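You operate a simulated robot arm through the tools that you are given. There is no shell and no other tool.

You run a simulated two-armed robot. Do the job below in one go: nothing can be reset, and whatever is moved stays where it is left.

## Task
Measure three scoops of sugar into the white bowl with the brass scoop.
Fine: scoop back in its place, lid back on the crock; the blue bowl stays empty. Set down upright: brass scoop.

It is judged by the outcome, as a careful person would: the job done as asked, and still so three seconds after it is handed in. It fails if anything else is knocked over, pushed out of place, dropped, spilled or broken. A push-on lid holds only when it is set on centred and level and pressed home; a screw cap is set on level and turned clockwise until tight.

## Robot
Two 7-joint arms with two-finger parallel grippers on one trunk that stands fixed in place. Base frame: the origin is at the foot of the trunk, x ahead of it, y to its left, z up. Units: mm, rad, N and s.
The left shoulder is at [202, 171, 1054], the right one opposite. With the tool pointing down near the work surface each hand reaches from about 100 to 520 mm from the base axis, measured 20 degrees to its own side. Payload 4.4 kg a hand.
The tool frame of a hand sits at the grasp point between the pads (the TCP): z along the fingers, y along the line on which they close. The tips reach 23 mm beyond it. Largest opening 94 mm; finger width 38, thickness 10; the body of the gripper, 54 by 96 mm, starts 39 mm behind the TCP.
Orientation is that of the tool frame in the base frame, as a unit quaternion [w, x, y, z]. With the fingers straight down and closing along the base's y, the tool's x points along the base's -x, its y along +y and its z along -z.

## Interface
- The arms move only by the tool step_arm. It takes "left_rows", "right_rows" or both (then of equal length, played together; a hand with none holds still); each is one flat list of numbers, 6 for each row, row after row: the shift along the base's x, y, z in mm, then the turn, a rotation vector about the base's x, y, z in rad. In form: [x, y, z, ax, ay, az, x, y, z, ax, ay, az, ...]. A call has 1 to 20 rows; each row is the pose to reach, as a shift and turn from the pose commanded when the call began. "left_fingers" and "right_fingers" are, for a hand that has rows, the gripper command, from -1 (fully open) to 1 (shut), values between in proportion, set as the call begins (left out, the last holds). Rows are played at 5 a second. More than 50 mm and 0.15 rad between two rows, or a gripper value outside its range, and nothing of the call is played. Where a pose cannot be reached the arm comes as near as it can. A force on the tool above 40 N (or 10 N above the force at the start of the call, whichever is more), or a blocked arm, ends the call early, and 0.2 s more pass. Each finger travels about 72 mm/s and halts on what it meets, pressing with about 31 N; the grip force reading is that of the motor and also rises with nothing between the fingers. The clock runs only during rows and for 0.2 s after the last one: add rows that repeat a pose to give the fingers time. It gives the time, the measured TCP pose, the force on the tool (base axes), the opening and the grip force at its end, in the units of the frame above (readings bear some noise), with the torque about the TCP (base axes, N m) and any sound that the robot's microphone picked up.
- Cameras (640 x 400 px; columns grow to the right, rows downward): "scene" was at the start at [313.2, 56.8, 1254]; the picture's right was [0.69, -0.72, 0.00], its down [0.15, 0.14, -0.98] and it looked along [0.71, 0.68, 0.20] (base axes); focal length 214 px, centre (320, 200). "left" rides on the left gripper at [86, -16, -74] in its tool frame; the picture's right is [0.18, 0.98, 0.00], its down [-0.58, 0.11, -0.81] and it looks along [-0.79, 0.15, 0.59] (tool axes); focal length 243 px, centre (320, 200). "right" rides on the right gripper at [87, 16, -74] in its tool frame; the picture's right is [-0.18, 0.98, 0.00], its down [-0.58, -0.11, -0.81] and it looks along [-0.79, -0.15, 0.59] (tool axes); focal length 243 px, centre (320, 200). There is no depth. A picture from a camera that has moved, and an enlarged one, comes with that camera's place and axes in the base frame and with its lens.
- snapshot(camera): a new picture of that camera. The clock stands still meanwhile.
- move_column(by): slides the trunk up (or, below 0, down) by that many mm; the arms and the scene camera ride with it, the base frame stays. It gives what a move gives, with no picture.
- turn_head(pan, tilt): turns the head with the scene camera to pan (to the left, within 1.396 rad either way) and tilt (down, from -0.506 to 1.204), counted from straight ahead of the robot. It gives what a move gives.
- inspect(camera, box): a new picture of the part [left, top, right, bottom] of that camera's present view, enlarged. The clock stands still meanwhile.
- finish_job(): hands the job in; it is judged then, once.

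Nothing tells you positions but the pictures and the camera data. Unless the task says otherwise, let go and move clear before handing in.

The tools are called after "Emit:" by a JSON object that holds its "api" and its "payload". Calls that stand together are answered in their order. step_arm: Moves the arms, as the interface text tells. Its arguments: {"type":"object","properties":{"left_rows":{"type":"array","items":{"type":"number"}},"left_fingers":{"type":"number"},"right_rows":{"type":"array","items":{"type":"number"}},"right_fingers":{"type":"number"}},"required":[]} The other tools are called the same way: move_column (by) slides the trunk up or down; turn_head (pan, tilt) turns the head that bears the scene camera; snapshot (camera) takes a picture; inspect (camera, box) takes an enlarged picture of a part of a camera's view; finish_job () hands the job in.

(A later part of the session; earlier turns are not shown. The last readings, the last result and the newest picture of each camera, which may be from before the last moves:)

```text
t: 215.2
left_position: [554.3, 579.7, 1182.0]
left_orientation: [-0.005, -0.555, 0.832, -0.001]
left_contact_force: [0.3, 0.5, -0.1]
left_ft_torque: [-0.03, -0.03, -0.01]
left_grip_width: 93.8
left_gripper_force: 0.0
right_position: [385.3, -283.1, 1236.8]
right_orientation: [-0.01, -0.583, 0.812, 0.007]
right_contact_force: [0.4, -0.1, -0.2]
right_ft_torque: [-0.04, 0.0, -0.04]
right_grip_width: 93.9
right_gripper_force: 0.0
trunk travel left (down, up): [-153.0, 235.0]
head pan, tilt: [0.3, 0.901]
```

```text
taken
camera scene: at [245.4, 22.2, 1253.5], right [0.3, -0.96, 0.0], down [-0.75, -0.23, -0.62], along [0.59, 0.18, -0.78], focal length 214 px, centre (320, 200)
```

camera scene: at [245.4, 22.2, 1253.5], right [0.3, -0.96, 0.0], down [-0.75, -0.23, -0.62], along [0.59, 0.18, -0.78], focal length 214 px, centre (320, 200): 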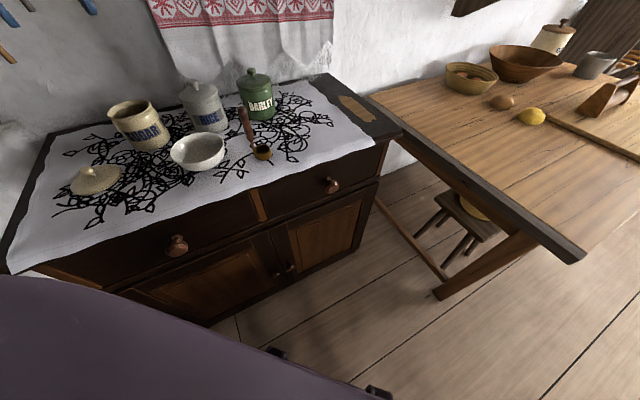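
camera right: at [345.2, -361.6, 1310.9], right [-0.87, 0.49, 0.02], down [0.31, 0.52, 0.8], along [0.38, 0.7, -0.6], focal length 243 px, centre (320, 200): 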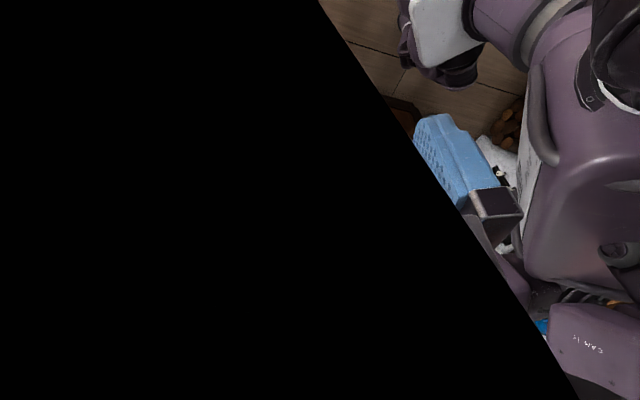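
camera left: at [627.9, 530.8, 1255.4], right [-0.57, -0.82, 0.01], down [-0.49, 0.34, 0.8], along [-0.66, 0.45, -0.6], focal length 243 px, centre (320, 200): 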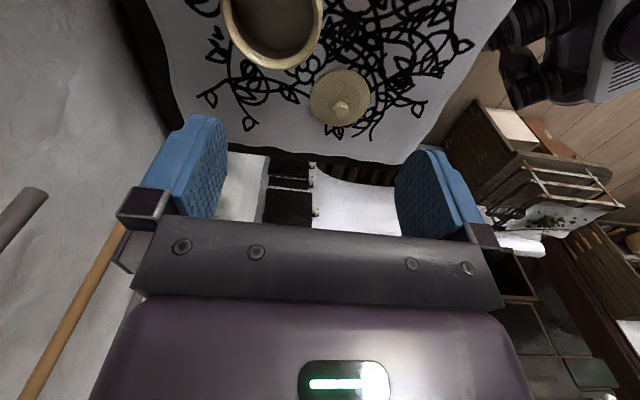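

Tracking stays exact and the view is open. I'll finish turning to yaw 0.

Emit:
{"api": "step_arm", "payload": {"left_rows": [0, 0, 0, 0, 0, -0.147, 0, 0, 0, 0, 0, -0.294, 0, 0, 0, 0, 0, -0.441, 0, 0, 0, 0, 0, -0.588, 0, 0, 0, 0, 0, -0.735, 0, 0, 0, 0, 0, -0.882, 0, 0, 0, 0, 0, -1.029, 0, 0, 0, 0, 0, -1.176]}}

Emit:
{"api": "snapshot", "payload": {"camera": "scene"}}

Emit:
{"api": "snapshot", "payload": {"camera": "left"}}

```text
t: 217.0
left_position: [574.8, 574.2, 1157.3]
left_orientation: [-0.017, -0.371, 0.924, 0.089]
left_contact_force: [-0.9, -0.5, 0.2]
left_ft_torque: [0.0, 0.0, 0.0]
left_grip_width: 94.1
left_gripper_force: 0.1
left hand out of reach, approached as far as the arm can: row 1, 2, 3, 4, 5, 6, 7, 8
right_position: [387.2, -285.4, 1236.6]
right_orientation: [-0.01, -0.584, 0.812, 0.008]
right_contact_force: [0.6, -0.5, 0.0]
right_ft_torque: [0.01, 0.01, 0.01]
right_grip_width: 94.0
right_gripper_force: 0.1
trunk travel left (down, up): [-153.0, 235.0]
head pan, tilt: [0.3, 0.901]
```

```text
taken
camera scene: at [246.8, 21.5, 1253.0], right [0.3, -0.96, 0.0], down [-0.75, -0.23, -0.62], along [0.59, 0.18, -0.78], focal length 214 px, centre (320, 200)
```

scene: 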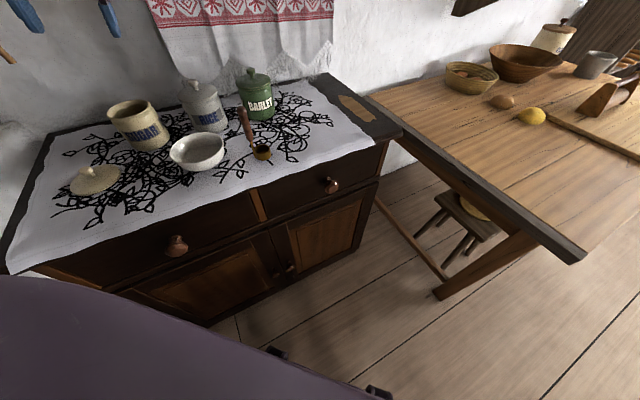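

```text
taken
camera left: at [530.7, 490.6, 1224.7], right [-0.8, 0.57, 0.17], down [0.42, 0.36, 0.83], along [0.42, 0.74, -0.53], focal length 243 px, centre (320, 200)
```

left: 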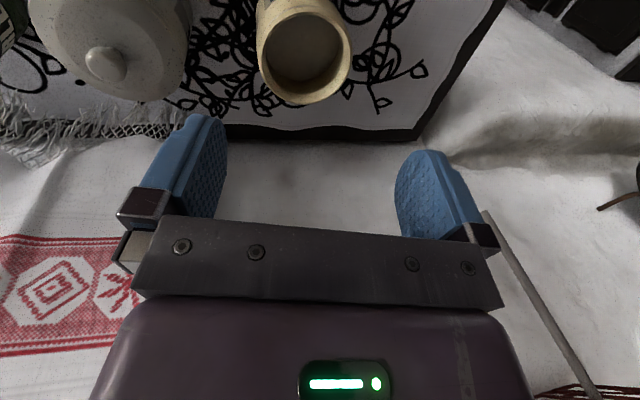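

In this posture yaw 0 is beyond the wrist's limit, but yaw +90° (fingers closing along x) should do for the round knob. I'll turn to that while moving toward the lid.

Emit:
{"api": "step_arm", "payload": {"left_rows": [-12, 8, 2, -0.0175, -0.0257, 0.134, -25, 15, 4, -0.0349, -0.0513, 0.268, -38, 23, 4, -0.0524, -0.077, 0.402, -50, 31, 2, -0.0698, -0.1027, 0.536, -62, 38, 0, -0.0873, -0.1283, 0.67, -75, 46, -5, -0.1047, -0.154, 0.804]}}

Emit:
{"api": "snapshot", "payload": {"camera": "scene"}}

Emit:
{"api": "snapshot", "payload": {"camera": "left"}}

```text
t: 218.4
left_position: [500.4, 617.8, 1150.3]
left_orientation: [-0.001, 0.708, -0.706, 0.001]
left_contact_force: [-0.1, -0.2, -1.0]
left_ft_torque: [-0.03, 0.01, 0.0]
left_grip_width: 94.2
left_gripper_force: 0.1
right_position: [387.3, -284.2, 1236.0]
right_orientation: [-0.01, -0.583, 0.813, 0.007]
right_contact_force: [0.1, 0.0, -1.0]
right_ft_torque: [0.0, -0.04, 0.0]
right_grip_width: 93.9
right_gripper_force: 0.2
trunk travel left (down, up): [-153.0, 235.0]
head pan, tilt: [0.3, 0.901]
```

```text
taken
camera scene: at [246.7, 22.1, 1253.0], right [0.3, -0.96, 0.0], down [-0.75, -0.23, -0.62], along [0.59, 0.18, -0.78], focal length 214 px, centre (320, 200)
```

scene: 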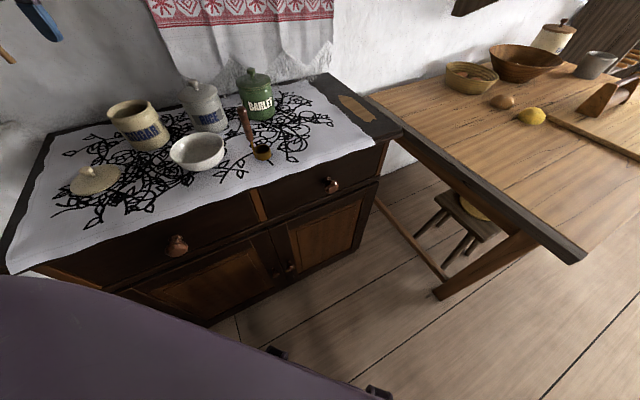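

```text
taken
camera left: at [516.0, 531.7, 1223.8], right [-0.98, -0.19, 0.0], down [-0.11, 0.58, 0.8], along [-0.15, 0.79, -0.59], focal length 243 px, centre (320, 200)
```

left: 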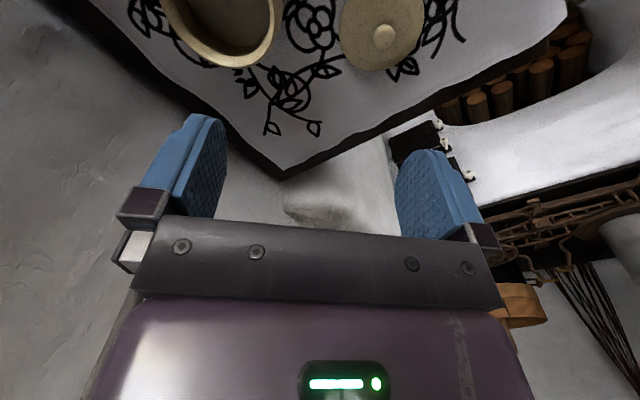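

Exact. I'll move above the lid and lower to about 60 mm above the knob for a look.

Emit:
{"api": "step_arm", "payload": {"left_rows": [-24, 7.5, -10, 0, 0, 0, -48, 15, -25, 0, 0, 0, -71.8, 22.2, -50, 0, 0, 0, -71.8, 22.2, -90, 0, 0, 0, -71.8, 22.2, -130, 0, 0, 0, -71.8, 22.2, -160, 0, 0, 0], "left_fingers": -0.2}}

Emit:
{"api": "snapshot", "payload": {"camera": "left"}}

Emit:
{"api": "snapshot", "payload": {"camera": "scene"}}

```text
t: 219.8
left_position: [428.0, 640.1, 989.6]
left_orientation: [0.001, -0.707, 0.707, -0.001]
left_contact_force: [-0.1, 0.2, 0.1]
left_ft_torque: [-0.03, 0.01, 0.0]
left_grip_width: 56.2
left_gripper_force: 0.0
right_position: [388.0, -283.1, 1236.0]
right_orientation: [-0.011, -0.583, 0.812, 0.007]
right_contact_force: [-1.1, -0.4, -0.1]
right_ft_torque: [-0.01, 0.04, 0.02]
right_grip_width: 94.0
right_gripper_force: 0.0
trunk travel left (down, up): [-153.0, 235.0]
head pan, tilt: [0.3, 0.901]
```

```text
taken
camera left: at [444.0, 553.6, 1063.7], right [-0.98, -0.18, 0.0], down [-0.11, 0.58, 0.81], along [-0.15, 0.79, -0.59], focal length 243 px, centre (320, 200)
```

left: 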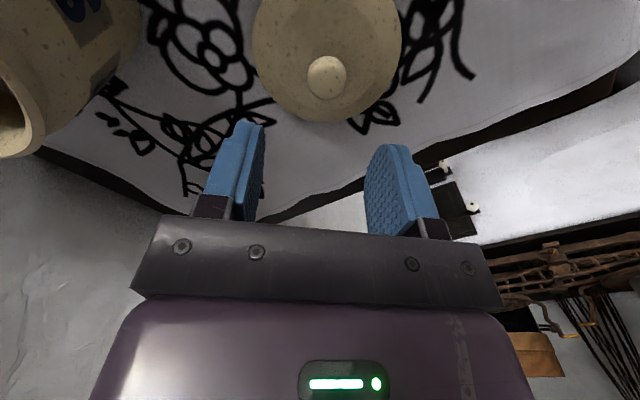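

```text
taken
camera scene: at [247.1, 22.2, 1252.9], right [0.3, -0.96, 0.0], down [-0.75, -0.23, -0.62], along [0.59, 0.18, -0.78], focal length 214 px, centre (320, 200)
```

scene: 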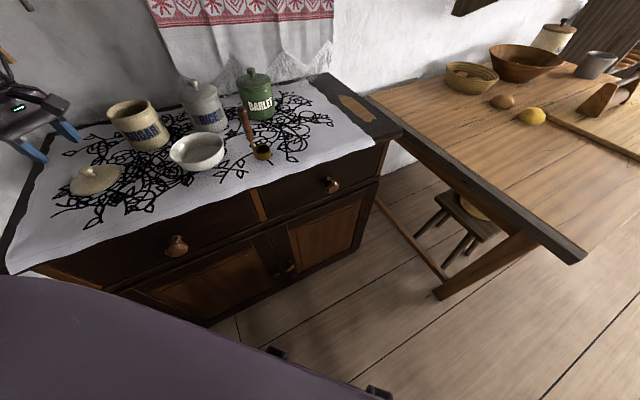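

The knob looks about 10 mm nearer (−y) than where I let go, so the lid shifted slightly on release. I'll shift over it, come a bit lower and triangulate again.

Emit:
{"api": "step_arm", "payload": {"left_rows": [-1, -6, -15, 0, 0, 0, -2, -11, -30, 0, 0, 0]}}

Emit:
{"api": "snapshot", "payload": {"camera": "left"}}

Emit:
{"api": "inspect", "payload": {"camera": "left", "box": [220, 20, 430, 160]}}

```text
t: 220.4
left_position: [428.3, 630.1, 961.5]
left_orientation: [-0.001, 0.707, -0.707, 0.001]
left_contact_force: [-0.5, 0.4, -0.6]
left_ft_torque: [-0.02, 0.03, -0.05]
left_grip_width: 56.4
left_gripper_force: 0.1
right_position: [386.9, -284.4, 1236.2]
right_orientation: [-0.01, -0.584, 0.812, 0.008]
right_contact_force: [0.4, -0.3, -0.6]
right_ft_torque: [-0.04, 0.0, -0.03]
right_grip_width: 94.0
right_gripper_force: 0.0
trunk travel left (down, up): [-153.0, 235.0]
head pan, tilt: [0.3, 0.901]
```

```text
taken
camera left: at [443.2, 543.2, 1034.5], right [-0.98, -0.18, 0.0], down [-0.11, 0.58, 0.81], along [-0.15, 0.79, -0.59], focal length 243 px, centre (320, 200)
```

left: 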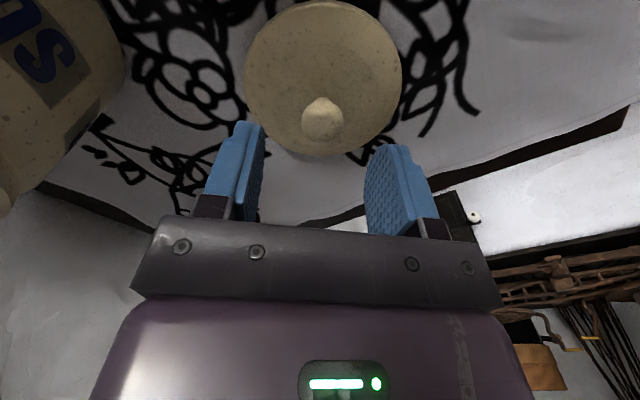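

```text
2.86 times, centred on (325, 90) of left
camera zoom: at [443.2, 543.2, 1034.5], right [-0.98, -0.18, 0.0], down [-0.11, 0.58, 0.81], along [-0.15, 0.79, -0.59], focal length 693 px, centre (306, 514)
```

zoom: 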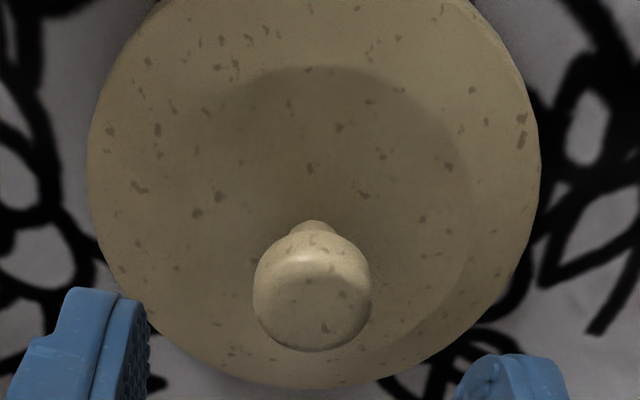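

The knob centre is at about [427, 626, 918]. I'll centre over it and descend to near grip height.

Emit:
{"api": "step_arm", "payload": {"left_rows": [-0.5, -2, -10, 0, 0, 0, -1, -4, -20, 0, 0, 0, -1, -4, -30, 0, 0, 0]}}

Emit:
{"api": "inspect", "payload": {"camera": "left", "box": [200, 60, 440, 210]}}

```text
t: 221.2
left_position: [426.4, 623.9, 928.9]
left_orientation: [0.001, -0.706, 0.708, -0.001]
left_contact_force: [0.5, 0.1, 0.0]
left_ft_torque: [-0.04, 0.01, 0.0]
left_grip_width: 56.5
left_gripper_force: 0.0
right_position: [387.6, -284.0, 1236.9]
right_orientation: [-0.011, -0.583, 0.812, 0.007]
right_contact_force: [0.0, 0.6, 0.8]
right_ft_torque: [0.01, -0.02, -0.02]
right_grip_width: 93.9
right_gripper_force: 0.0
trunk travel left (down, up): [-153.0, 235.0]
head pan, tilt: [0.3, 0.901]
```

```text
2.67 times, centred on (320, 135) of left
camera zoom: at [441.7, 537.9, 1003.4], right [-0.98, -0.18, 0.0], down [-0.11, 0.58, 0.81], along [-0.15, 0.79, -0.59], focal length 647 px, centre (320, 373)
```

zoom: 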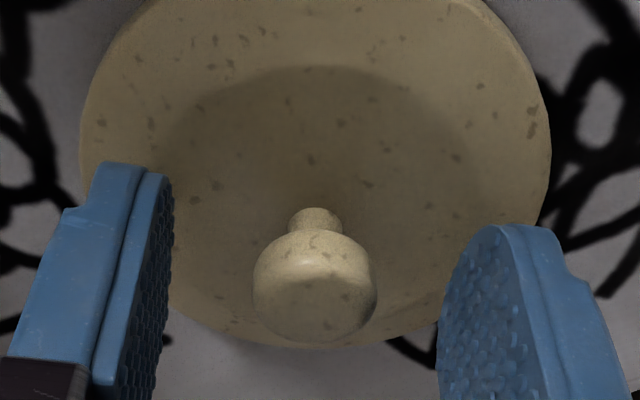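

Knob centre refined to about [427, 628, 915]. I'll shift slightly and descend to the lid with contact checking.

Emit:
{"api": "step_arm", "payload": {"left_rows": [0.5, 2, -3, 0, 0, 0, 0.5, 3.5, -5, 0, 0, 0]}}

Emit:
{"api": "step_arm", "payload": {"left_rows": [0, 0, -1.5, 0, 0, 0, 0, 0, -3, 0, 0, 0]}}

Emit:
{"api": "inspect", "payload": {"camera": "left", "box": [200, 60, 440, 210]}}

```text
t: 221.8
left_position: [425.9, 627.2, 924.8]
left_orientation: [0.002, -0.707, 0.707, -0.002]
left_contact_force: [0.3, -0.2, 0.1]
left_ft_torque: [0.0, 0.01, -0.01]
left_grip_width: 56.2
left_gripper_force: 0.1
right_position: [387.0, -284.4, 1235.2]
right_orientation: [-0.01, -0.583, 0.812, 0.008]
right_contact_force: [-0.6, -0.4, 0.9]
right_ft_torque: [-0.01, -0.01, 0.01]
right_grip_width: 94.2
right_gripper_force: 0.1
trunk travel left (down, up): [-153.0, 235.0]
head pan, tilt: [0.3, 0.901]
```

```text
t: 222.4
left_position: [426.1, 627.5, 922.0]
left_orientation: [-0.002, 0.707, -0.707, 0.001]
left_contact_force: [-0.4, -0.4, -0.7]
left_ft_torque: [-0.04, 0.01, -0.01]
left_grip_width: 56.4
left_gripper_force: 0.0
right_position: [387.0, -283.5, 1236.1]
right_orientation: [-0.011, -0.583, 0.812, 0.008]
right_contact_force: [0.5, -0.3, 0.7]
right_ft_torque: [0.01, -0.05, -0.01]
right_grip_width: 94.0
right_gripper_force: 0.2
trunk travel left (down, up): [-153.0, 235.0]
head pan, tilt: [0.3, 0.901]
```

```text
2.67 times, centred on (320, 135) of left
camera zoom: at [441.6, 541.6, 996.0], right [-0.98, -0.18, 0.0], down [-0.11, 0.58, 0.81], along [-0.15, 0.79, -0.59], focal length 647 px, centre (320, 373)
```

zoom: 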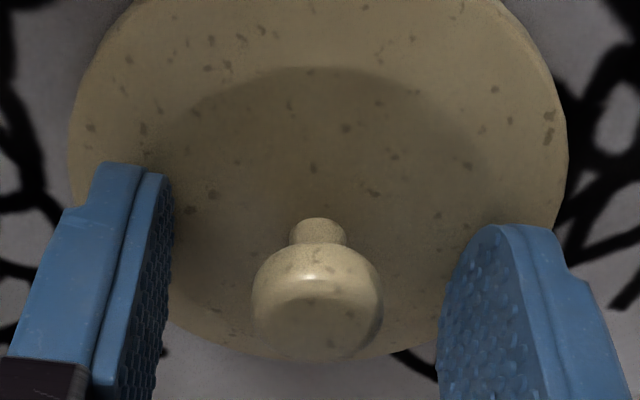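

No contact yet at TCP 922, and the view matches the first grip. I'll lower 2 mm more and check.

Emit:
{"api": "step_arm", "payload": {"left_rows": [0, 0, -1, 0, 0, 0, 0, 0, -2, 0, 0, 0]}}

```text
t: 223.0
left_position: [426.0, 626.9, 920.9]
left_orientation: [-0.002, 0.707, -0.707, 0.001]
left_contact_force: [0.9, 1.2, 3.1]
left_ft_torque: [0.03, 0.09, -0.01]
left_grip_width: 56.1
left_gripper_force: 0.1
right_position: [386.6, -285.1, 1236.4]
right_orientation: [-0.01, -0.583, 0.812, 0.008]
right_contact_force: [0.0, -0.2, -1.4]
right_ft_torque: [0.03, 0.0, -0.03]
right_grip_width: 93.9
right_gripper_force: 0.1
trunk travel left (down, up): [-153.0, 235.0]
head pan, tilt: [0.3, 0.901]
```

The tips just touch the lid at 921. I'll back up 2 mm and close on the knob.

Emit:
{"api": "step_arm", "payload": {"left_rows": [0, 0, 2.3, 0, 0, 0, 0, 0, 2.3, 0, 0, 0]}}

Emit:
{"api": "step_arm", "payload": {"left_rows": [0, 0, 0, 0, 0, 0, 0, 0, 0, 0, 0, 0, 0, 0, 0, 0, 0, 0, 0, 0, 0, 0, 0, 0], "left_fingers": 1}}

Emit:
{"api": "inspect", "payload": {"camera": "left", "box": [200, 60, 440, 210]}}

```text
t: 223.6
left_position: [425.8, 627.1, 921.9]
left_orientation: [0.0, 0.707, -0.707, 0.002]
left_contact_force: [0.7, 0.1, 0.1]
left_ft_torque: [-0.02, -0.01, 0.01]
left_grip_width: 56.4
left_gripper_force: 0.1
right_position: [386.7, -283.5, 1235.9]
right_orientation: [-0.01, -0.584, 0.812, 0.007]
right_contact_force: [0.5, -0.8, 0.3]
right_ft_torque: [0.03, -0.01, 0.03]
right_grip_width: 93.8
right_gripper_force: 0.0
trunk travel left (down, up): [-153.0, 235.0]
head pan, tilt: [0.3, 0.901]
```

```text
t: 224.6
left_position: [426.0, 626.8, 922.6]
left_orientation: [0.001, -0.707, 0.707, -0.001]
left_contact_force: [0.6, 0.8, 0.8]
left_ft_torque: [-0.03, -0.03, 0.03]
left_grip_width: 22.7
left_gripper_force: 31.1
right_position: [386.8, -284.8, 1236.2]
right_orientation: [-0.01, -0.583, 0.812, 0.008]
right_contact_force: [-0.4, -0.4, -0.1]
right_ft_torque: [0.01, 0.01, 0.06]
right_grip_width: 93.9
right_gripper_force: 0.0
trunk travel left (down, up): [-153.0, 235.0]
head pan, tilt: [0.3, 0.901]
```

```text
2.67 times, centred on (320, 135) of left
camera zoom: at [441.5, 541.0, 996.4], right [-0.98, -0.18, 0.0], down [-0.11, 0.58, 0.81], along [-0.15, 0.79, -0.59], focal length 647 px, centre (320, 373)
```

zoom: 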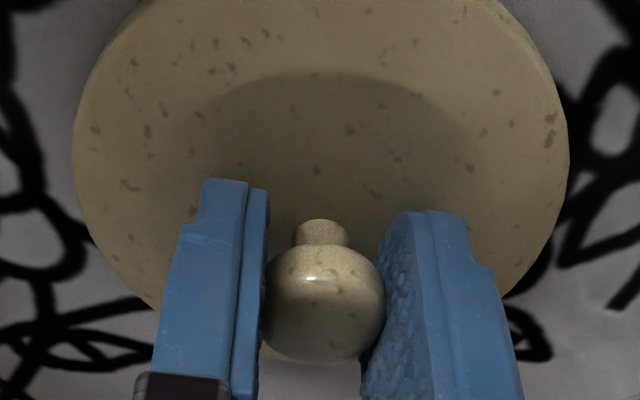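

The knob is gripped at the same 22.7 mm. I'll lift the lid straight up and carry it over to the crock at a safe height.

Emit:
{"api": "step_arm", "payload": {"left_rows": [0, 0, 10, 0, 0, 0, 0, 0, 30, 0, 0, 0, 0, 0, 60, 0, 0, 0, 0, 0, 100, 0, 0, 0, 0, 0, 140, 0, 0, 0, 0, 0, 170, 0, 0, 0, 40, -4, 172, 0, 0, 0, 80, -8, 172, 0, 0, 0, 120, -12, 172, 0, 0, 0, 161, -15.5, 172, 0, 0, 0, 161, -15.5, 172, 0, 0, 0]}}

Emit:
{"api": "snapshot", "payload": {"camera": "left"}}

Emit:
{"api": "snapshot", "payload": {"camera": "scene"}}

```text
t: 227.0
left_position: [587.0, 611.5, 1097.2]
left_orientation: [-0.002, 0.707, -0.707, 0.001]
left_contact_force: [0.8, 0.2, -0.7]
left_ft_torque: [0.0, 0.01, -0.01]
left_grip_width: 22.7
left_gripper_force: 30.7
right_position: [386.3, -283.8, 1237.0]
right_orientation: [-0.009, -0.584, 0.812, 0.007]
right_contact_force: [0.4, 0.5, -0.9]
right_ft_torque: [0.0, -0.02, 0.01]
right_grip_width: 94.0
right_gripper_force: 0.1
trunk travel left (down, up): [-153.0, 235.0]
head pan, tilt: [0.3, 0.901]
```

```text
taken
camera left: at [601.9, 524.9, 1171.3], right [-0.98, -0.18, 0.0], down [-0.11, 0.58, 0.81], along [-0.15, 0.79, -0.59], focal length 243 px, centre (320, 200)
```

left: 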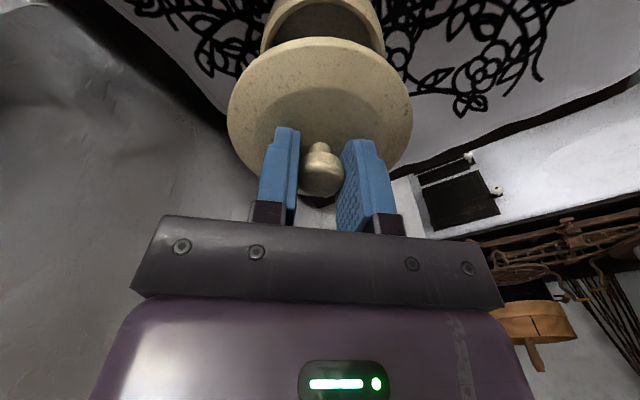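

```text
taken
camera scene: at [246.1, 21.8, 1253.4], right [0.3, -0.96, 0.0], down [-0.75, -0.23, -0.62], along [0.59, 0.18, -0.78], focal length 214 px, centre (320, 200)
```

scene: 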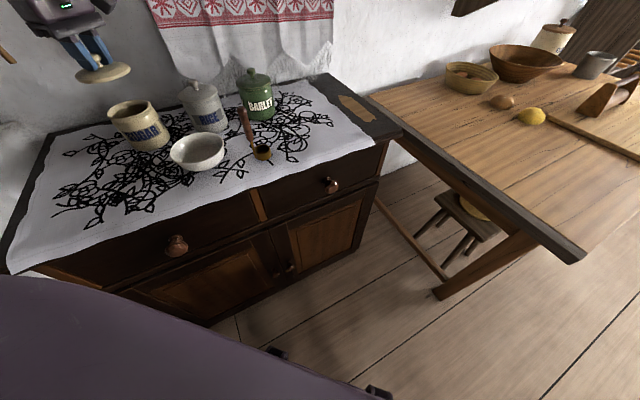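

The lid is over the crock. I'll zoom in from both cameras to check the alignment.

Emit:
{"api": "inspect", "payload": {"camera": "left", "box": [210, 0, 430, 140]}}

Emit:
{"api": "inspect", "payload": {"camera": "scene", "box": [60, 20, 200, 160]}}

```text
2.86 times, centred on (320, 70) of left
camera zoom: at [601.9, 524.9, 1171.3], right [-0.98, -0.18, 0.0], down [-0.11, 0.58, 0.81], along [-0.15, 0.79, -0.59], focal length 693 px, centre (320, 571)
```

zoom: 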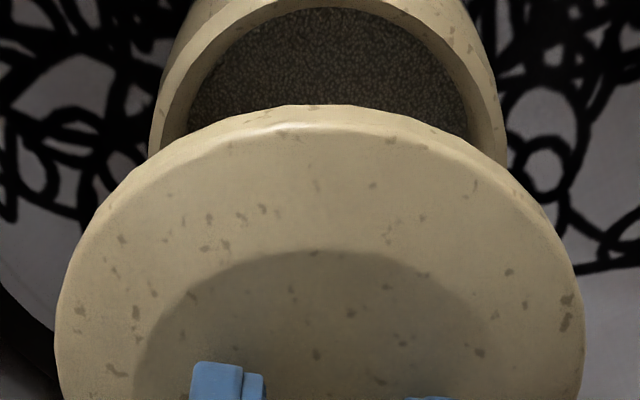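

```text
2.86 times, centred on (130, 90) of scene
camera zoom: at [246.1, 21.8, 1253.4], right [0.3, -0.96, 0.0], down [-0.75, -0.23, -0.62], along [0.59, 0.18, -0.78], focal length 613 px, centre (863, 514)
```

zoom: 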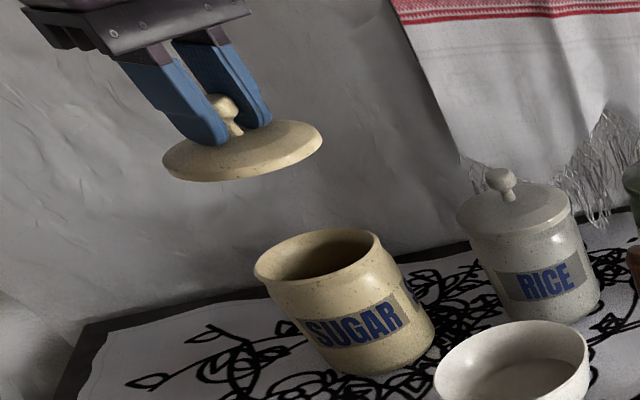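

By both cameras the lid is within about 2 mm of the crock's axis. I'll shift it by about −1.5 mm in x and lower it to just above the rim.

Emit:
{"api": "step_arm", "payload": {"left_rows": [-1.5, -0.5, -15, 0, 0, 0, -1.5, -0.5, -30, 0, 0, 0, -1.5, -0.5, -45, 0, 0, 0, -1.5, -0.5, -55, 0, 0, 0]}}

Emit:
{"api": "inspect", "payload": {"camera": "left", "box": [210, 0, 430, 140]}}

Emit:
{"api": "inspect", "payload": {"camera": "scene", "box": [80, 50, 180, 150]}}

```text
t: 228.0
left_position: [586.6, 611.8, 1038.6]
left_orientation: [0.0, 0.707, -0.707, 0.0]
left_contact_force: [0.6, 0.7, -1.8]
left_ft_torque: [0.01, 0.0, 0.01]
left_grip_width: 22.5
left_gripper_force: 30.4
right_position: [387.0, -285.1, 1235.6]
right_orientation: [-0.01, -0.584, 0.812, 0.007]
right_contact_force: [-0.4, 0.6, -0.1]
right_ft_torque: [-0.02, 0.0, -0.05]
right_grip_width: 93.9
right_gripper_force: 0.0
trunk travel left (down, up): [-153.0, 235.0]
head pan, tilt: [0.3, 0.901]
```

```text
2.86 times, centred on (320, 70) of left
camera zoom: at [601.3, 525.4, 1113.3], right [-0.98, -0.18, 0.0], down [-0.11, 0.58, 0.81], along [-0.15, 0.79, -0.59], focal length 693 px, centre (320, 571)
```

zoom: 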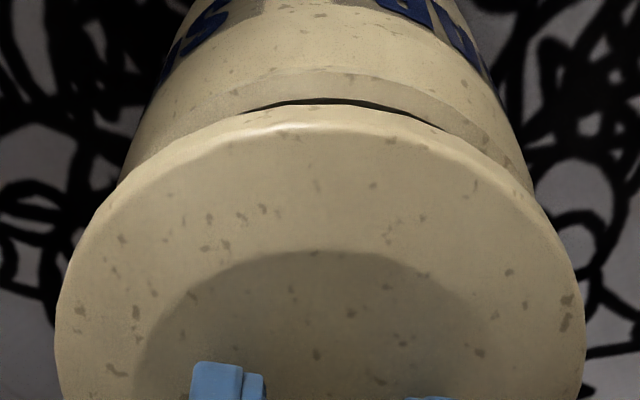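

```text
4.00 times, centred on (130, 100) of scene
camera zoom: at [247.2, 21.8, 1252.8], right [0.3, -0.96, 0.0], down [-0.75, -0.23, -0.62], along [0.59, 0.18, -0.78], focal length 858 px, centre (1080, 600)
```

zoom: 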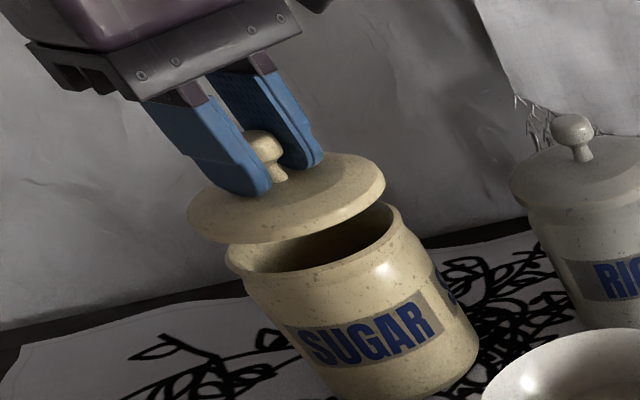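

The lid looks well centred over the rim in both views. I'll lower the last 20 mm in small steps, watching forces.

Emit:
{"api": "step_arm", "payload": {"left_rows": [-0.5, -0.5, -4, 0, 0, 0, -0.5, -0.5, -8, 0, 0, 0, -0.5, -0.5, -12, 0, 0, 0]}}

Emit:
{"api": "step_arm", "payload": {"left_rows": [0, 0, -1.5, 0, 0, 0, 0, 0, -3, 0, 0, 0]}}

Emit:
{"api": "inspect", "payload": {"camera": "scene", "box": [80, 50, 180, 150]}}

```text
t: 228.8
left_position: [585.8, 611.3, 1026.6]
left_orientation: [0.0, 0.707, -0.707, 0.0]
left_contact_force: [0.4, -0.2, -1.5]
left_ft_torque: [0.0, 0.01, 0.01]
left_grip_width: 22.7
left_gripper_force: 30.9
right_position: [387.4, -284.5, 1236.5]
right_orientation: [-0.011, -0.584, 0.812, 0.007]
right_contact_force: [0.6, -1.0, -0.1]
right_ft_torque: [0.0, -0.01, 0.02]
right_grip_width: 94.2
right_gripper_force: 0.1
trunk travel left (down, up): [-153.0, 235.0]
head pan, tilt: [0.3, 0.901]
```

```text
t: 229.4
left_position: [584.5, 610.7, 1023.7]
left_orientation: [0.001, -0.707, 0.707, -0.001]
left_contact_force: [-0.4, 0.8, -1.8]
left_ft_torque: [-0.01, -0.01, 0.04]
left_grip_width: 22.4
left_gripper_force: 31.4
right_position: [387.8, -284.4, 1235.7]
right_orientation: [-0.01, -0.584, 0.812, 0.008]
right_contact_force: [-0.3, 0.4, 0.7]
right_ft_torque: [-0.03, 0.02, 0.01]
right_grip_width: 93.7
right_gripper_force: 0.0
trunk travel left (down, up): [-153.0, 235.0]
head pan, tilt: [0.3, 0.901]
```

```text
4.00 times, centred on (130, 100) of scene
camera zoom: at [246.8, 21.8, 1253.0], right [0.3, -0.96, 0.0], down [-0.75, -0.23, -0.62], along [0.59, 0.18, -0.78], focal length 858 px, centre (1080, 600)
```

zoom: 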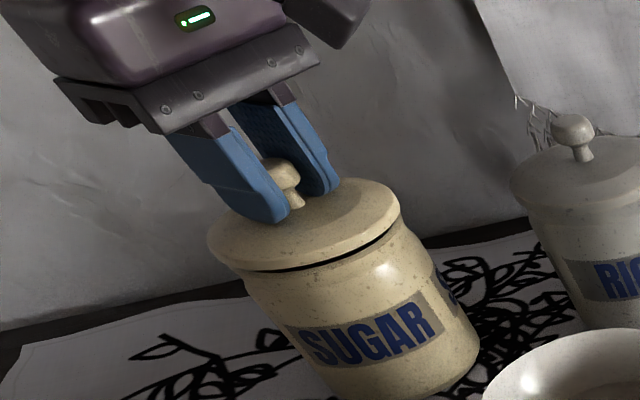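

Nearly down. I'll zoom in closely on the gap between lid and rim to judge centring before pressing.

Emit:
{"api": "inspect", "payload": {"camera": "scene", "box": [125, 85, 195, 135]}}

Emit:
{"api": "inspect", "payload": {"camera": "left", "box": [210, 0, 430, 140]}}

```text
8.00 times, centred on (160, 110) of scene
camera zoom: at [246.8, 21.8, 1253.0], right [0.3, -0.96, 0.0], down [-0.75, -0.23, -0.62], along [0.59, 0.18, -0.78], focal length 1716 px, centre (1600, 920)
```

zoom: 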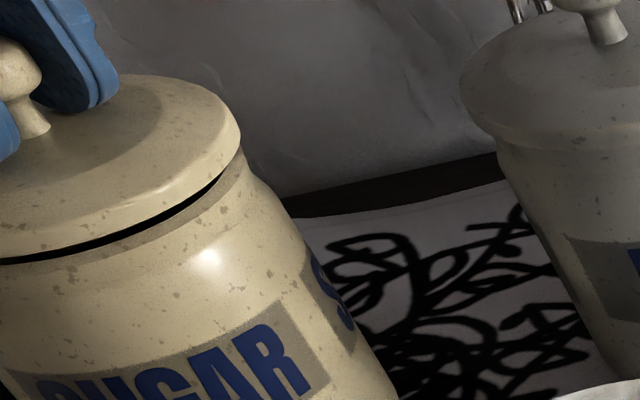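

```text
2.86 times, centred on (320, 70) of left
camera zoom: at [599.8, 524.8, 1098.7], right [-0.98, -0.18, 0.0], down [-0.11, 0.58, 0.81], along [-0.15, 0.79, -0.59], focal length 693 px, centre (320, 571)
```

zoom: 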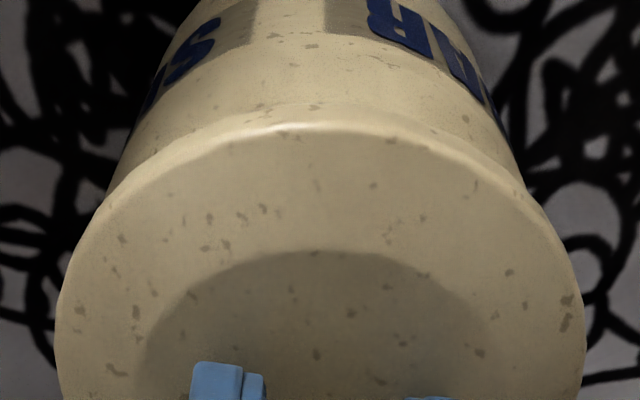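

I'll look at the left edge as well for comparison.

Emit:
{"api": "inspect", "payload": {"camera": "scene", "box": [120, 85, 190, 145]}}

Emit:
{"api": "inspect", "payload": {"camera": "scene", "box": [170, 70, 280, 150]}}

```text
6.67 times, centred on (155, 115) of scene
camera zoom: at [246.8, 21.8, 1253.0], right [0.3, -0.96, 0.0], down [-0.75, -0.23, -0.62], along [0.59, 0.18, -0.78], focal length 1430 px, centre (1420, 767)
```

zoom: 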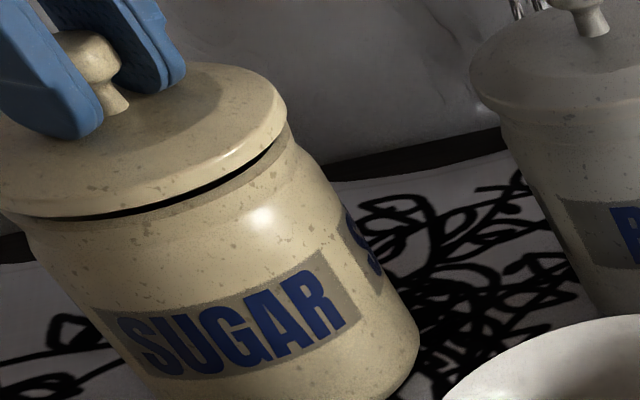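

```text
5.00 times, centred on (225, 110) of scene
camera zoom: at [246.8, 21.8, 1253.0], right [0.3, -0.96, 0.0], down [-0.75, -0.23, -0.62], along [0.59, 0.18, -0.78], focal length 1072 px, centre (795, 650)
```

zoom: 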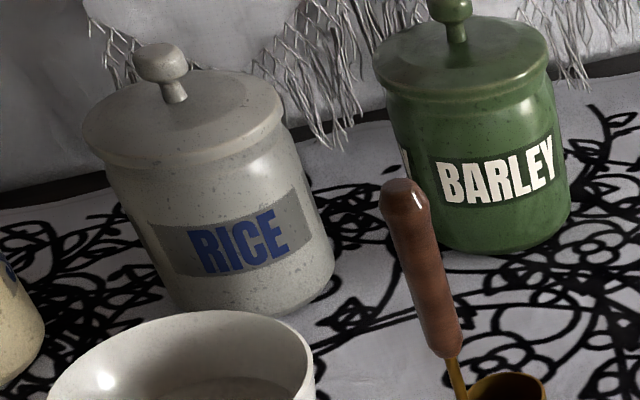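

Compared with the seated RICE jar, the overhang looks symmetric. I'll continue down in small steps.

Emit:
{"api": "step_arm", "payload": {"left_rows": [0, 0, -1.5, 0, 0, 0, 0, 0, -3, 0, 0, 0]}}

Emit:
{"api": "step_arm", "payload": {"left_rows": [0, 0, -1.5, 0, 0, 0, 0, 0, -3, 0, 0, 0]}}

```text
t: 230.0
left_position: [585.2, 611.2, 1022.6]
left_orientation: [-0.001, 0.707, -0.707, 0.001]
left_contact_force: [-0.6, 0.0, -0.7]
left_ft_torque: [-0.02, -0.02, 0.02]
left_grip_width: 22.6
left_gripper_force: 31.0
right_position: [387.2, -283.6, 1236.0]
right_orientation: [-0.01, -0.584, 0.812, 0.008]
right_contact_force: [-0.3, 0.6, -0.8]
right_ft_torque: [-0.01, 0.01, -0.02]
right_grip_width: 94.0
right_gripper_force: 0.0
trunk travel left (down, up): [-153.0, 235.0]
head pan, tilt: [0.3, 0.901]
```

```text
t: 230.6
left_position: [585.7, 611.3, 1018.4]
left_orientation: [-0.001, 0.708, -0.707, 0.001]
left_contact_force: [-1.2, 0.3, -1.2]
left_ft_torque: [0.0, 0.02, -0.04]
left_grip_width: 22.8
left_gripper_force: 30.8
right_position: [387.0, -284.7, 1236.4]
right_orientation: [-0.01, -0.583, 0.812, 0.008]
right_contact_force: [0.0, -1.1, 0.1]
right_ft_torque: [-0.01, 0.02, 0.0]
right_grip_width: 93.8
right_gripper_force: 0.1
trunk travel left (down, up): [-153.0, 235.0]
head pan, tilt: [0.3, 0.901]
```

Still free at 1018. I'll continue by single millimetres.

Emit:
{"api": "step_arm", "payload": {"left_rows": [0, 0, -1, 0, 0, 0, 0, 0, -2, 0, 0, 0]}}

Emit:
{"api": "step_arm", "payload": {"left_rows": [0, 0, -1, 0, 0, 0, 0, 0, -2, 0, 0, 0]}}

Emit:
{"api": "inspect", "payload": {"camera": "scene", "box": [120, 85, 190, 145]}}

```text
t: 231.2
left_position: [585.2, 611.4, 1016.9]
left_orientation: [0.001, -0.707, 0.707, -0.001]
left_contact_force: [-1.0, 0.1, 2.8]
left_ft_torque: [-0.19, 0.04, 0.0]
left_grip_width: 22.9
left_gripper_force: 31.2
right_position: [386.7, -285.1, 1235.8]
right_orientation: [-0.01, -0.583, 0.812, 0.008]
right_contact_force: [-0.7, 0.4, 0.9]
right_ft_torque: [-0.02, 0.01, -0.02]
right_grip_width: 93.9
right_gripper_force: 0.1
trunk travel left (down, up): [-153.0, 235.0]
head pan, tilt: [0.3, 0.901]
```

```text
t: 231.8
left_position: [584.3, 611.4, 1016.4]
left_orientation: [-0.003, 0.708, -0.706, 0.001]
left_contact_force: [1.1, 3.7, 16.6]
left_ft_torque: [-0.48, 0.22, -0.01]
left_grip_width: 22.5
left_gripper_force: 31.1
right_position: [385.2, -284.7, 1236.5]
right_orientation: [-0.009, -0.583, 0.812, 0.007]
right_contact_force: [0.0, -0.3, -0.2]
right_ft_torque: [-0.01, 0.0, 0.0]
right_grip_width: 93.9
right_gripper_force: 0.0
trunk travel left (down, up): [-153.0, 235.0]
head pan, tilt: [0.3, 0.901]
```

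```text
6.67 times, centred on (155, 115) of scene
camera zoom: at [245.5, 21.1, 1253.6], right [0.3, -0.96, 0.0], down [-0.75, -0.23, -0.62], along [0.59, 0.18, -0.78], focal length 1430 px, centre (1420, 767)
```

zoom: 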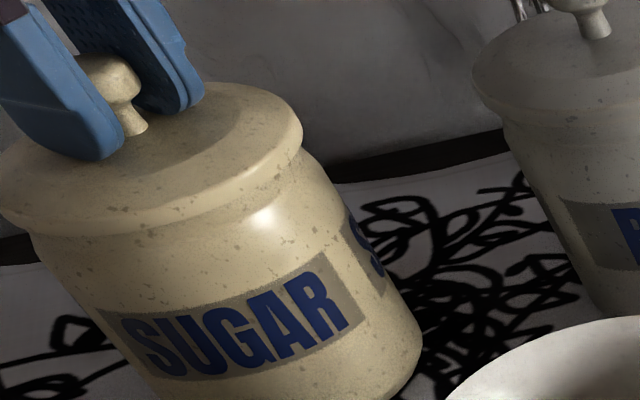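

The gap has closed and the lid is seated against the rim at the original height. Now I'll press it home with a bit more force, listening for the snap.

Emit:
{"api": "step_arm", "payload": {"left_rows": [0, 0, -1, 0, 0, 0, 0, 0, -2.5, 0, 0, 0, 0, 0, -2.5, 0, 0, 0]}}

```text
t: 232.7
left_position: [585.0, 610.9, 1016.4]
left_orientation: [0.006, -0.707, 0.707, -0.001]
left_contact_force: [-5.4, 0.3, 22.2]
left_ft_torque: [-0.73, 0.1, -0.02]
left_grip_width: 22.6
left_gripper_force: 31.0
right_position: [385.0, -286.4, 1235.7]
right_orientation: [-0.008, -0.583, 0.812, 0.008]
right_contact_force: [0.2, 0.3, 0.7]
right_ft_torque: [0.04, 0.04, -0.01]
right_grip_width: 94.0
right_gripper_force: 0.0
trunk travel left (down, up): [-153.0, 235.0]
head pan, tilt: [0.3, 0.901]
stopped in row 3 (left hand): the force on the tool passed its limit at 41 N (the readings are from after the stop); the commanded pose is now the measured one
```

No snap yet, and the reaction is one-sided, so the grip is preventing the lid from levelling. I'll relax, release the knob, and inspect how the lid sits.

Emit:
{"api": "step_arm", "payload": {"left_rows": [0, 0, 1.5, 0, 0, 0, 0, 0, 2.5, 0, 0, 0]}}

Emit:
{"api": "step_arm", "payload": {"left_rows": [0, 0, 0, 0, 0, 0, 0, 0, 0, 0, 0, 0, 0, 0, 0, 0, 0, 0], "left_fingers": 0.2}}

Emit:
{"api": "inspect", "payload": {"camera": "scene", "box": [120, 85, 190, 145]}}

```text
t: 233.3
left_position: [584.8, 611.6, 1017.0]
left_orientation: [0.004, -0.707, 0.707, 0.001]
left_contact_force: [-2.8, -0.6, 12.1]
left_ft_torque: [0.47, 0.01, 0.04]
left_grip_width: 22.7
left_gripper_force: 31.0
right_position: [385.8, -285.2, 1235.5]
right_orientation: [-0.01, -0.583, 0.812, 0.008]
right_contact_force: [-0.2, 0.2, -0.9]
right_ft_torque: [0.04, -0.01, 0.01]
right_grip_width: 94.2
right_gripper_force: 0.0
trunk travel left (down, up): [-153.0, 235.0]
head pan, tilt: [0.3, 0.901]
```

```text
t: 234.1
left_position: [585.6, 612.1, 1016.6]
left_orientation: [0.003, -0.707, 0.708, -0.001]
left_contact_force: [0.5, -0.4, 0.9]
left_ft_torque: [-0.01, -0.01, 0.01]
left_grip_width: 37.6
left_gripper_force: 0.1
right_position: [387.1, -285.0, 1236.6]
right_orientation: [-0.011, -0.583, 0.812, 0.007]
right_contact_force: [0.2, 0.5, 0.8]
right_ft_torque: [-0.02, 0.02, 0.01]
right_grip_width: 93.9
right_gripper_force: 0.2
trunk travel left (down, up): [-153.0, 235.0]
head pan, tilt: [0.3, 0.901]
heard: snap
```

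```text
6.67 times, centred on (155, 115) of scene
camera zoom: at [246.9, 21.9, 1252.8], right [0.3, -0.96, 0.0], down [-0.75, -0.23, -0.62], along [0.59, 0.18, -0.78], focal length 1430 px, centre (1420, 767)
```

zoom: 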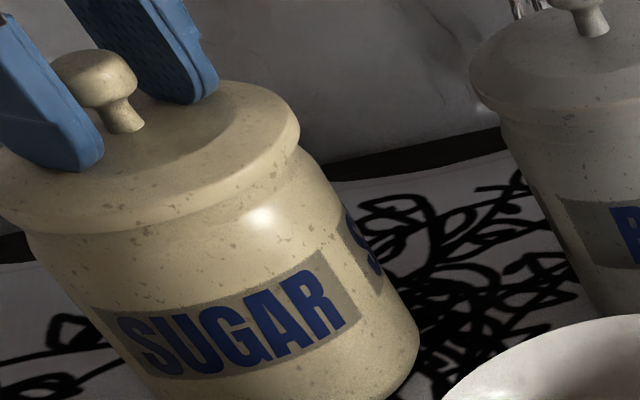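

I heard the snap as the knob was let go, so the lid is now home. I'll open wider, rise straight up, and inspect it.

Emit:
{"api": "step_arm", "payload": {"left_rows": [0, 0, 0, 0, 0, 0, 0, 0, 0, 0, 0, 0], "left_fingers": -0.3}}

Emit:
{"api": "step_arm", "payload": {"left_rows": [0, 0, 10, 0, 0, 0, 0, 0, 25, 0, 0, 0, 0, 0, 45, 0, 0, 0, 0, 0, 70, 0, 0, 0, 0, 0, 100, 0, 0, 0]}}

Emit:
{"api": "inspect", "payload": {"camera": "scene", "box": [100, 70, 280, 180]}}

Emit:
{"api": "inspect", "payload": {"camera": "left", "box": [200, 0, 440, 150]}}

```text
t: 234.7
left_position: [586.3, 612.1, 1016.6]
left_orientation: [0.004, -0.707, 0.708, -0.002]
left_contact_force: [0.2, -0.3, -0.9]
left_ft_torque: [-0.02, -0.01, 0.01]
left_grip_width: 61.1
left_gripper_force: 0.1
right_position: [387.1, -284.9, 1236.2]
right_orientation: [-0.01, -0.584, 0.812, 0.008]
right_contact_force: [1.0, -0.7, -0.3]
right_ft_torque: [0.0, 0.0, 0.01]
right_grip_width: 94.2
right_gripper_force: 0.1
trunk travel left (down, up): [-153.0, 235.0]
head pan, tilt: [0.3, 0.901]
```

```text
t: 235.9
left_position: [587.5, 611.2, 1116.0]
left_orientation: [0.004, -0.706, 0.708, -0.001]
left_contact_force: [-0.1, -0.5, 0.1]
left_ft_torque: [0.03, -0.02, 0.01]
left_grip_width: 61.0
left_gripper_force: 0.0
right_position: [386.4, -284.7, 1236.1]
right_orientation: [-0.009, -0.584, 0.812, 0.007]
right_contact_force: [0.1, 0.0, 0.5]
right_ft_torque: [-0.01, -0.01, -0.01]
right_grip_width: 94.2
right_gripper_force: 0.0
trunk travel left (down, up): [-153.0, 235.0]
head pan, tilt: [0.3, 0.901]
```

```text
3.56 times, centred on (190, 125) of scene
camera zoom: at [246.1, 21.4, 1253.3], right [0.3, -0.96, 0.0], down [-0.75, -0.23, -0.62], along [0.59, 0.18, -0.78], focal length 763 px, centre (782, 467)
```

zoom: 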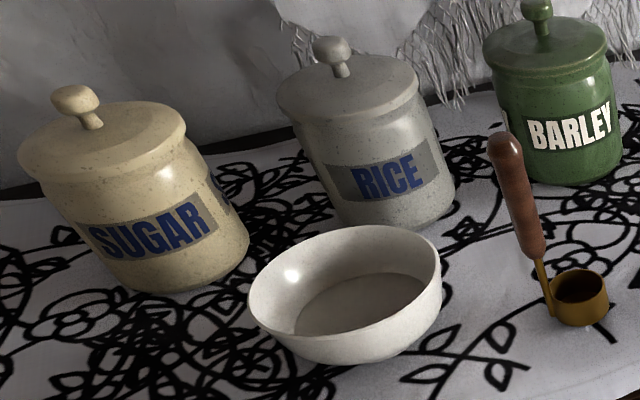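

```text
2.67 times, centred on (320, 75) of left
camera zoom: at [601.4, 524.2, 1190.9], right [-0.98, -0.18, -0.01], down [-0.11, 0.58, 0.81], along [-0.14, 0.79, -0.59], focal length 647 px, centre (320, 533)
```

zoom: 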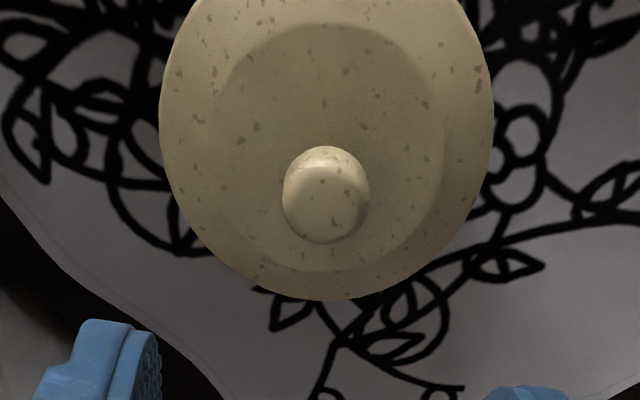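

The lid sits level and centred, just like the RICE jar's, and the scoop and bowl are in place. To be sure it is fully home I'll press lightly on top of the knob with closed fingers.

Emit:
{"api": "step_arm", "payload": {"left_rows": [-1.5, 2.5, -15, 0, 0, 0, -1.5, 2.5, -30, 0, 0, 0, -1.5, 2.5, -45, 0, 0, 0, -1.5, 2.5, -60, 0, 0, 0], "left_fingers": 1}}

Emit:
{"api": "inspect", "payload": {"camera": "left", "box": [200, 60, 440, 210]}}

Emit:
{"api": "inspect", "payload": {"camera": "scene", "box": [80, 50, 180, 150]}}

```text
t: 236.9
left_position: [585.0, 615.6, 1054.7]
left_orientation: [0.003, -0.706, 0.708, -0.001]
left_contact_force: [-0.7, 0.5, 0.4]
left_ft_torque: [0.01, -0.01, 0.02]
left_grip_width: 0.0
left_gripper_force: 31.4
right_position: [387.2, -283.6, 1235.3]
right_orientation: [-0.011, -0.583, 0.812, 0.008]
right_contact_force: [0.0, 0.3, -0.2]
right_ft_torque: [-0.01, 0.01, 0.02]
right_grip_width: 94.2
right_gripper_force: 0.2
trunk travel left (down, up): [-153.0, 235.0]
head pan, tilt: [0.3, 0.901]
```

```text
2.67 times, centred on (320, 135) of left
camera zoom: at [599.4, 528.5, 1128.4], right [-0.98, -0.18, -0.01], down [-0.11, 0.58, 0.81], along [-0.14, 0.79, -0.59], focal length 647 px, centre (320, 373)
```

zoom: 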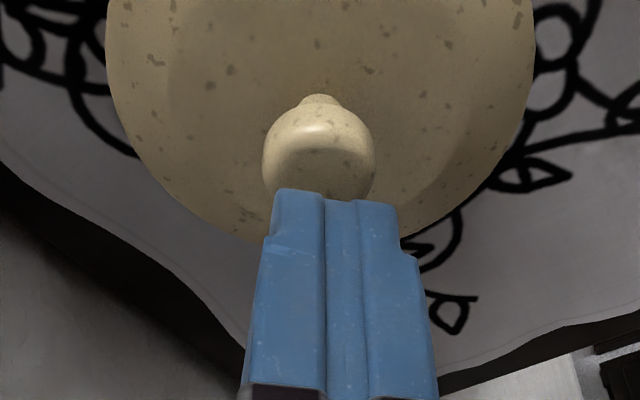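

```text
4.00 times, centred on (130, 100) of scene
camera zoom: at [247.1, 22.1, 1252.9], right [0.3, -0.96, 0.0], down [-0.75, -0.23, -0.62], along [0.59, 0.18, -0.78], focal length 858 px, centre (1080, 600)
```

zoom: 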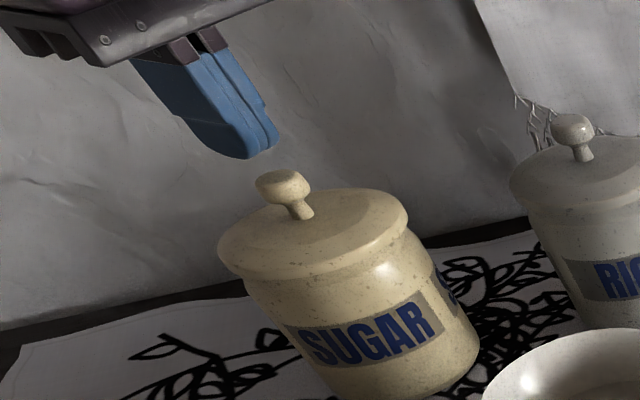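

The fingers are slightly beyond the knob's centre, so I'll shift back 2.5 mm and press down gently in small steps.

Emit:
{"api": "step_arm", "payload": {"left_rows": [0.5, -2.5, -4, 0, 0, 0, 0.5, -2.5, -8, 0, 0, 0, 0.5, -2.5, -11, 0, 0, 0]}}

Emit:
{"api": "step_arm", "payload": {"left_rows": [0, 0, -2, 0, 0, 0, 0, 0, -4, 0, 0, 0]}}

```text
t: 237.7
left_position: [584.7, 611.0, 1045.2]
left_orientation: [0.003, -0.707, 0.707, -0.001]
left_contact_force: [0.7, 0.7, 0.6]
left_ft_torque: [0.01, -0.01, 0.0]
left_grip_width: 0.0
left_gripper_force: 30.7
right_position: [387.8, -284.2, 1235.5]
right_orientation: [-0.01, -0.584, 0.812, 0.008]
right_contact_force: [-0.7, 0.7, 0.4]
right_ft_torque: [0.0, 0.03, 0.02]
right_grip_width: 94.0
right_gripper_force: 0.0
trunk travel left (down, up): [-153.0, 235.0]
head pan, tilt: [0.3, 0.901]
```

```text
t: 238.3
left_position: [584.6, 612.4, 1041.7]
left_orientation: [0.003, -0.707, 0.707, -0.002]
left_contact_force: [-0.3, -0.6, -0.2]
left_ft_torque: [0.0, 0.04, 0.0]
left_grip_width: 0.1
left_gripper_force: 30.9
right_position: [388.2, -283.7, 1235.5]
right_orientation: [-0.009, -0.583, 0.812, 0.009]
right_contact_force: [-1.0, -0.2, -0.3]
right_ft_torque: [-0.01, 0.0, -0.02]
right_grip_width: 94.3
right_gripper_force: 0.0
trunk travel left (down, up): [-153.0, 235.0]
head pan, tilt: [0.3, 0.901]
```

No contact yet; a few more small steps.

Emit:
{"api": "step_arm", "payload": {"left_rows": [0, 0, -1.5, 0, 0, 0, 0, 0, -3, 0, 0, 0]}}

Emit:
{"api": "step_arm", "payload": {"left_rows": [0, 0, -1.5, 0, 0, 0, 0, 0, -3, 0, 0, 0]}}

```text
t: 238.9
left_position: [584.8, 612.4, 1040.2]
left_orientation: [0.006, -0.706, 0.708, -0.003]
left_contact_force: [2.3, 4.4, 15.7]
left_ft_torque: [-0.07, -0.04, 0.03]
left_grip_width: 0.0
left_gripper_force: 31.3
right_position: [385.9, -285.9, 1237.3]
right_orientation: [-0.009, -0.584, 0.812, 0.007]
right_contact_force: [-0.2, 0.3, 0.4]
right_ft_torque: [0.02, 0.02, -0.02]
right_grip_width: 94.1
right_gripper_force: 0.1
trunk travel left (down, up): [-153.0, 235.0]
head pan, tilt: [0.3, 0.901]
```

```text
t: 239.6
left_position: [585.0, 612.6, 1041.4]
left_orientation: [0.01, -0.706, 0.708, 0.0]
left_contact_force: [-9.6, -1.7, 24.4]
left_ft_torque: [-0.29, 0.25, -0.01]
left_grip_width: 0.0
left_gripper_force: 31.2
right_position: [384.6, -286.4, 1235.5]
right_orientation: [-0.009, -0.584, 0.812, 0.007]
right_contact_force: [-0.5, 0.4, 0.4]
right_ft_torque: [0.02, 0.03, 0.02]
right_grip_width: 94.2
right_gripper_force: 0.0
trunk travel left (down, up): [-153.0, 235.0]
head pan, tilt: [0.3, 0.901]
stopped in row 2 (left hand): the force on the tool passed its limit at 42 N (the readings are from after the stop); the commanded pose is now the measured one
```

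The knob took over 40 N without any further movement or sound, so the lid is home. I'll lift away and check everything.

Emit:
{"api": "step_arm", "payload": {"left_rows": [0, 0, 6, 0, 0, 0, 0, 0, 20, 0, 0, 0, 0, 0, 45, 0, 0, 0, 0, 0, 80, 0, 0, 0, 0, 0, 120, 0, 0, 0]}}

Emit:
{"api": "inspect", "payload": {"camera": "scene", "box": [100, 70, 280, 180]}}

Emit:
{"api": "snapshot", "payload": {"camera": "scene"}}

```text
t: 240.8
left_position: [585.0, 614.6, 1158.0]
left_orientation: [0.009, -0.706, 0.708, -0.001]
left_contact_force: [0.0, -0.3, 0.1]
left_ft_torque: [-0.02, -0.03, 0.0]
left_grip_width: 0.0
left_gripper_force: 31.0
right_position: [385.1, -285.5, 1236.1]
right_orientation: [-0.009, -0.584, 0.812, 0.007]
right_contact_force: [-0.4, -0.4, 0.3]
right_ft_torque: [0.04, -0.02, 0.01]
right_grip_width: 93.9
right_gripper_force: 0.1
trunk travel left (down, up): [-153.0, 235.0]
head pan, tilt: [0.3, 0.901]
```

```text
3.56 times, centred on (190, 125) of scene
camera zoom: at [245.8, 21.3, 1253.4], right [0.3, -0.96, 0.0], down [-0.75, -0.23, -0.62], along [0.59, 0.18, -0.78], focal length 763 px, centre (782, 467)
```

zoom: 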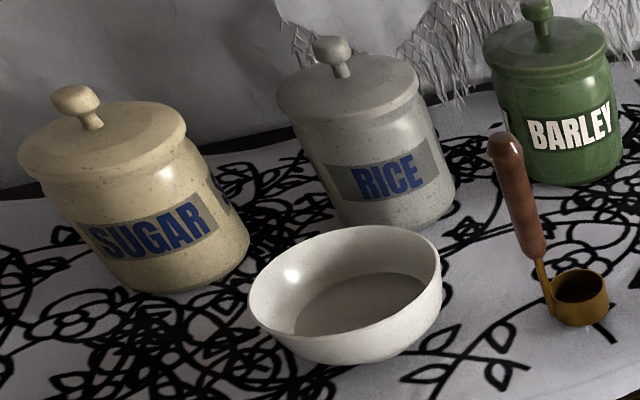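

```text
taken
camera scene: at [245.8, 21.3, 1253.4], right [0.3, -0.96, 0.0], down [-0.75, -0.23, -0.62], along [0.59, 0.18, -0.78], focal length 214 px, centre (320, 200)
```

scene: 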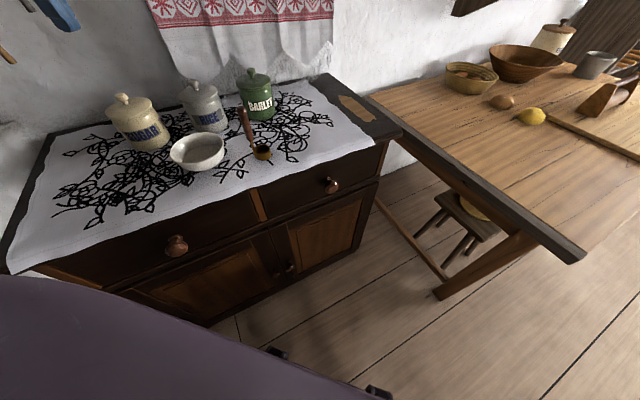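

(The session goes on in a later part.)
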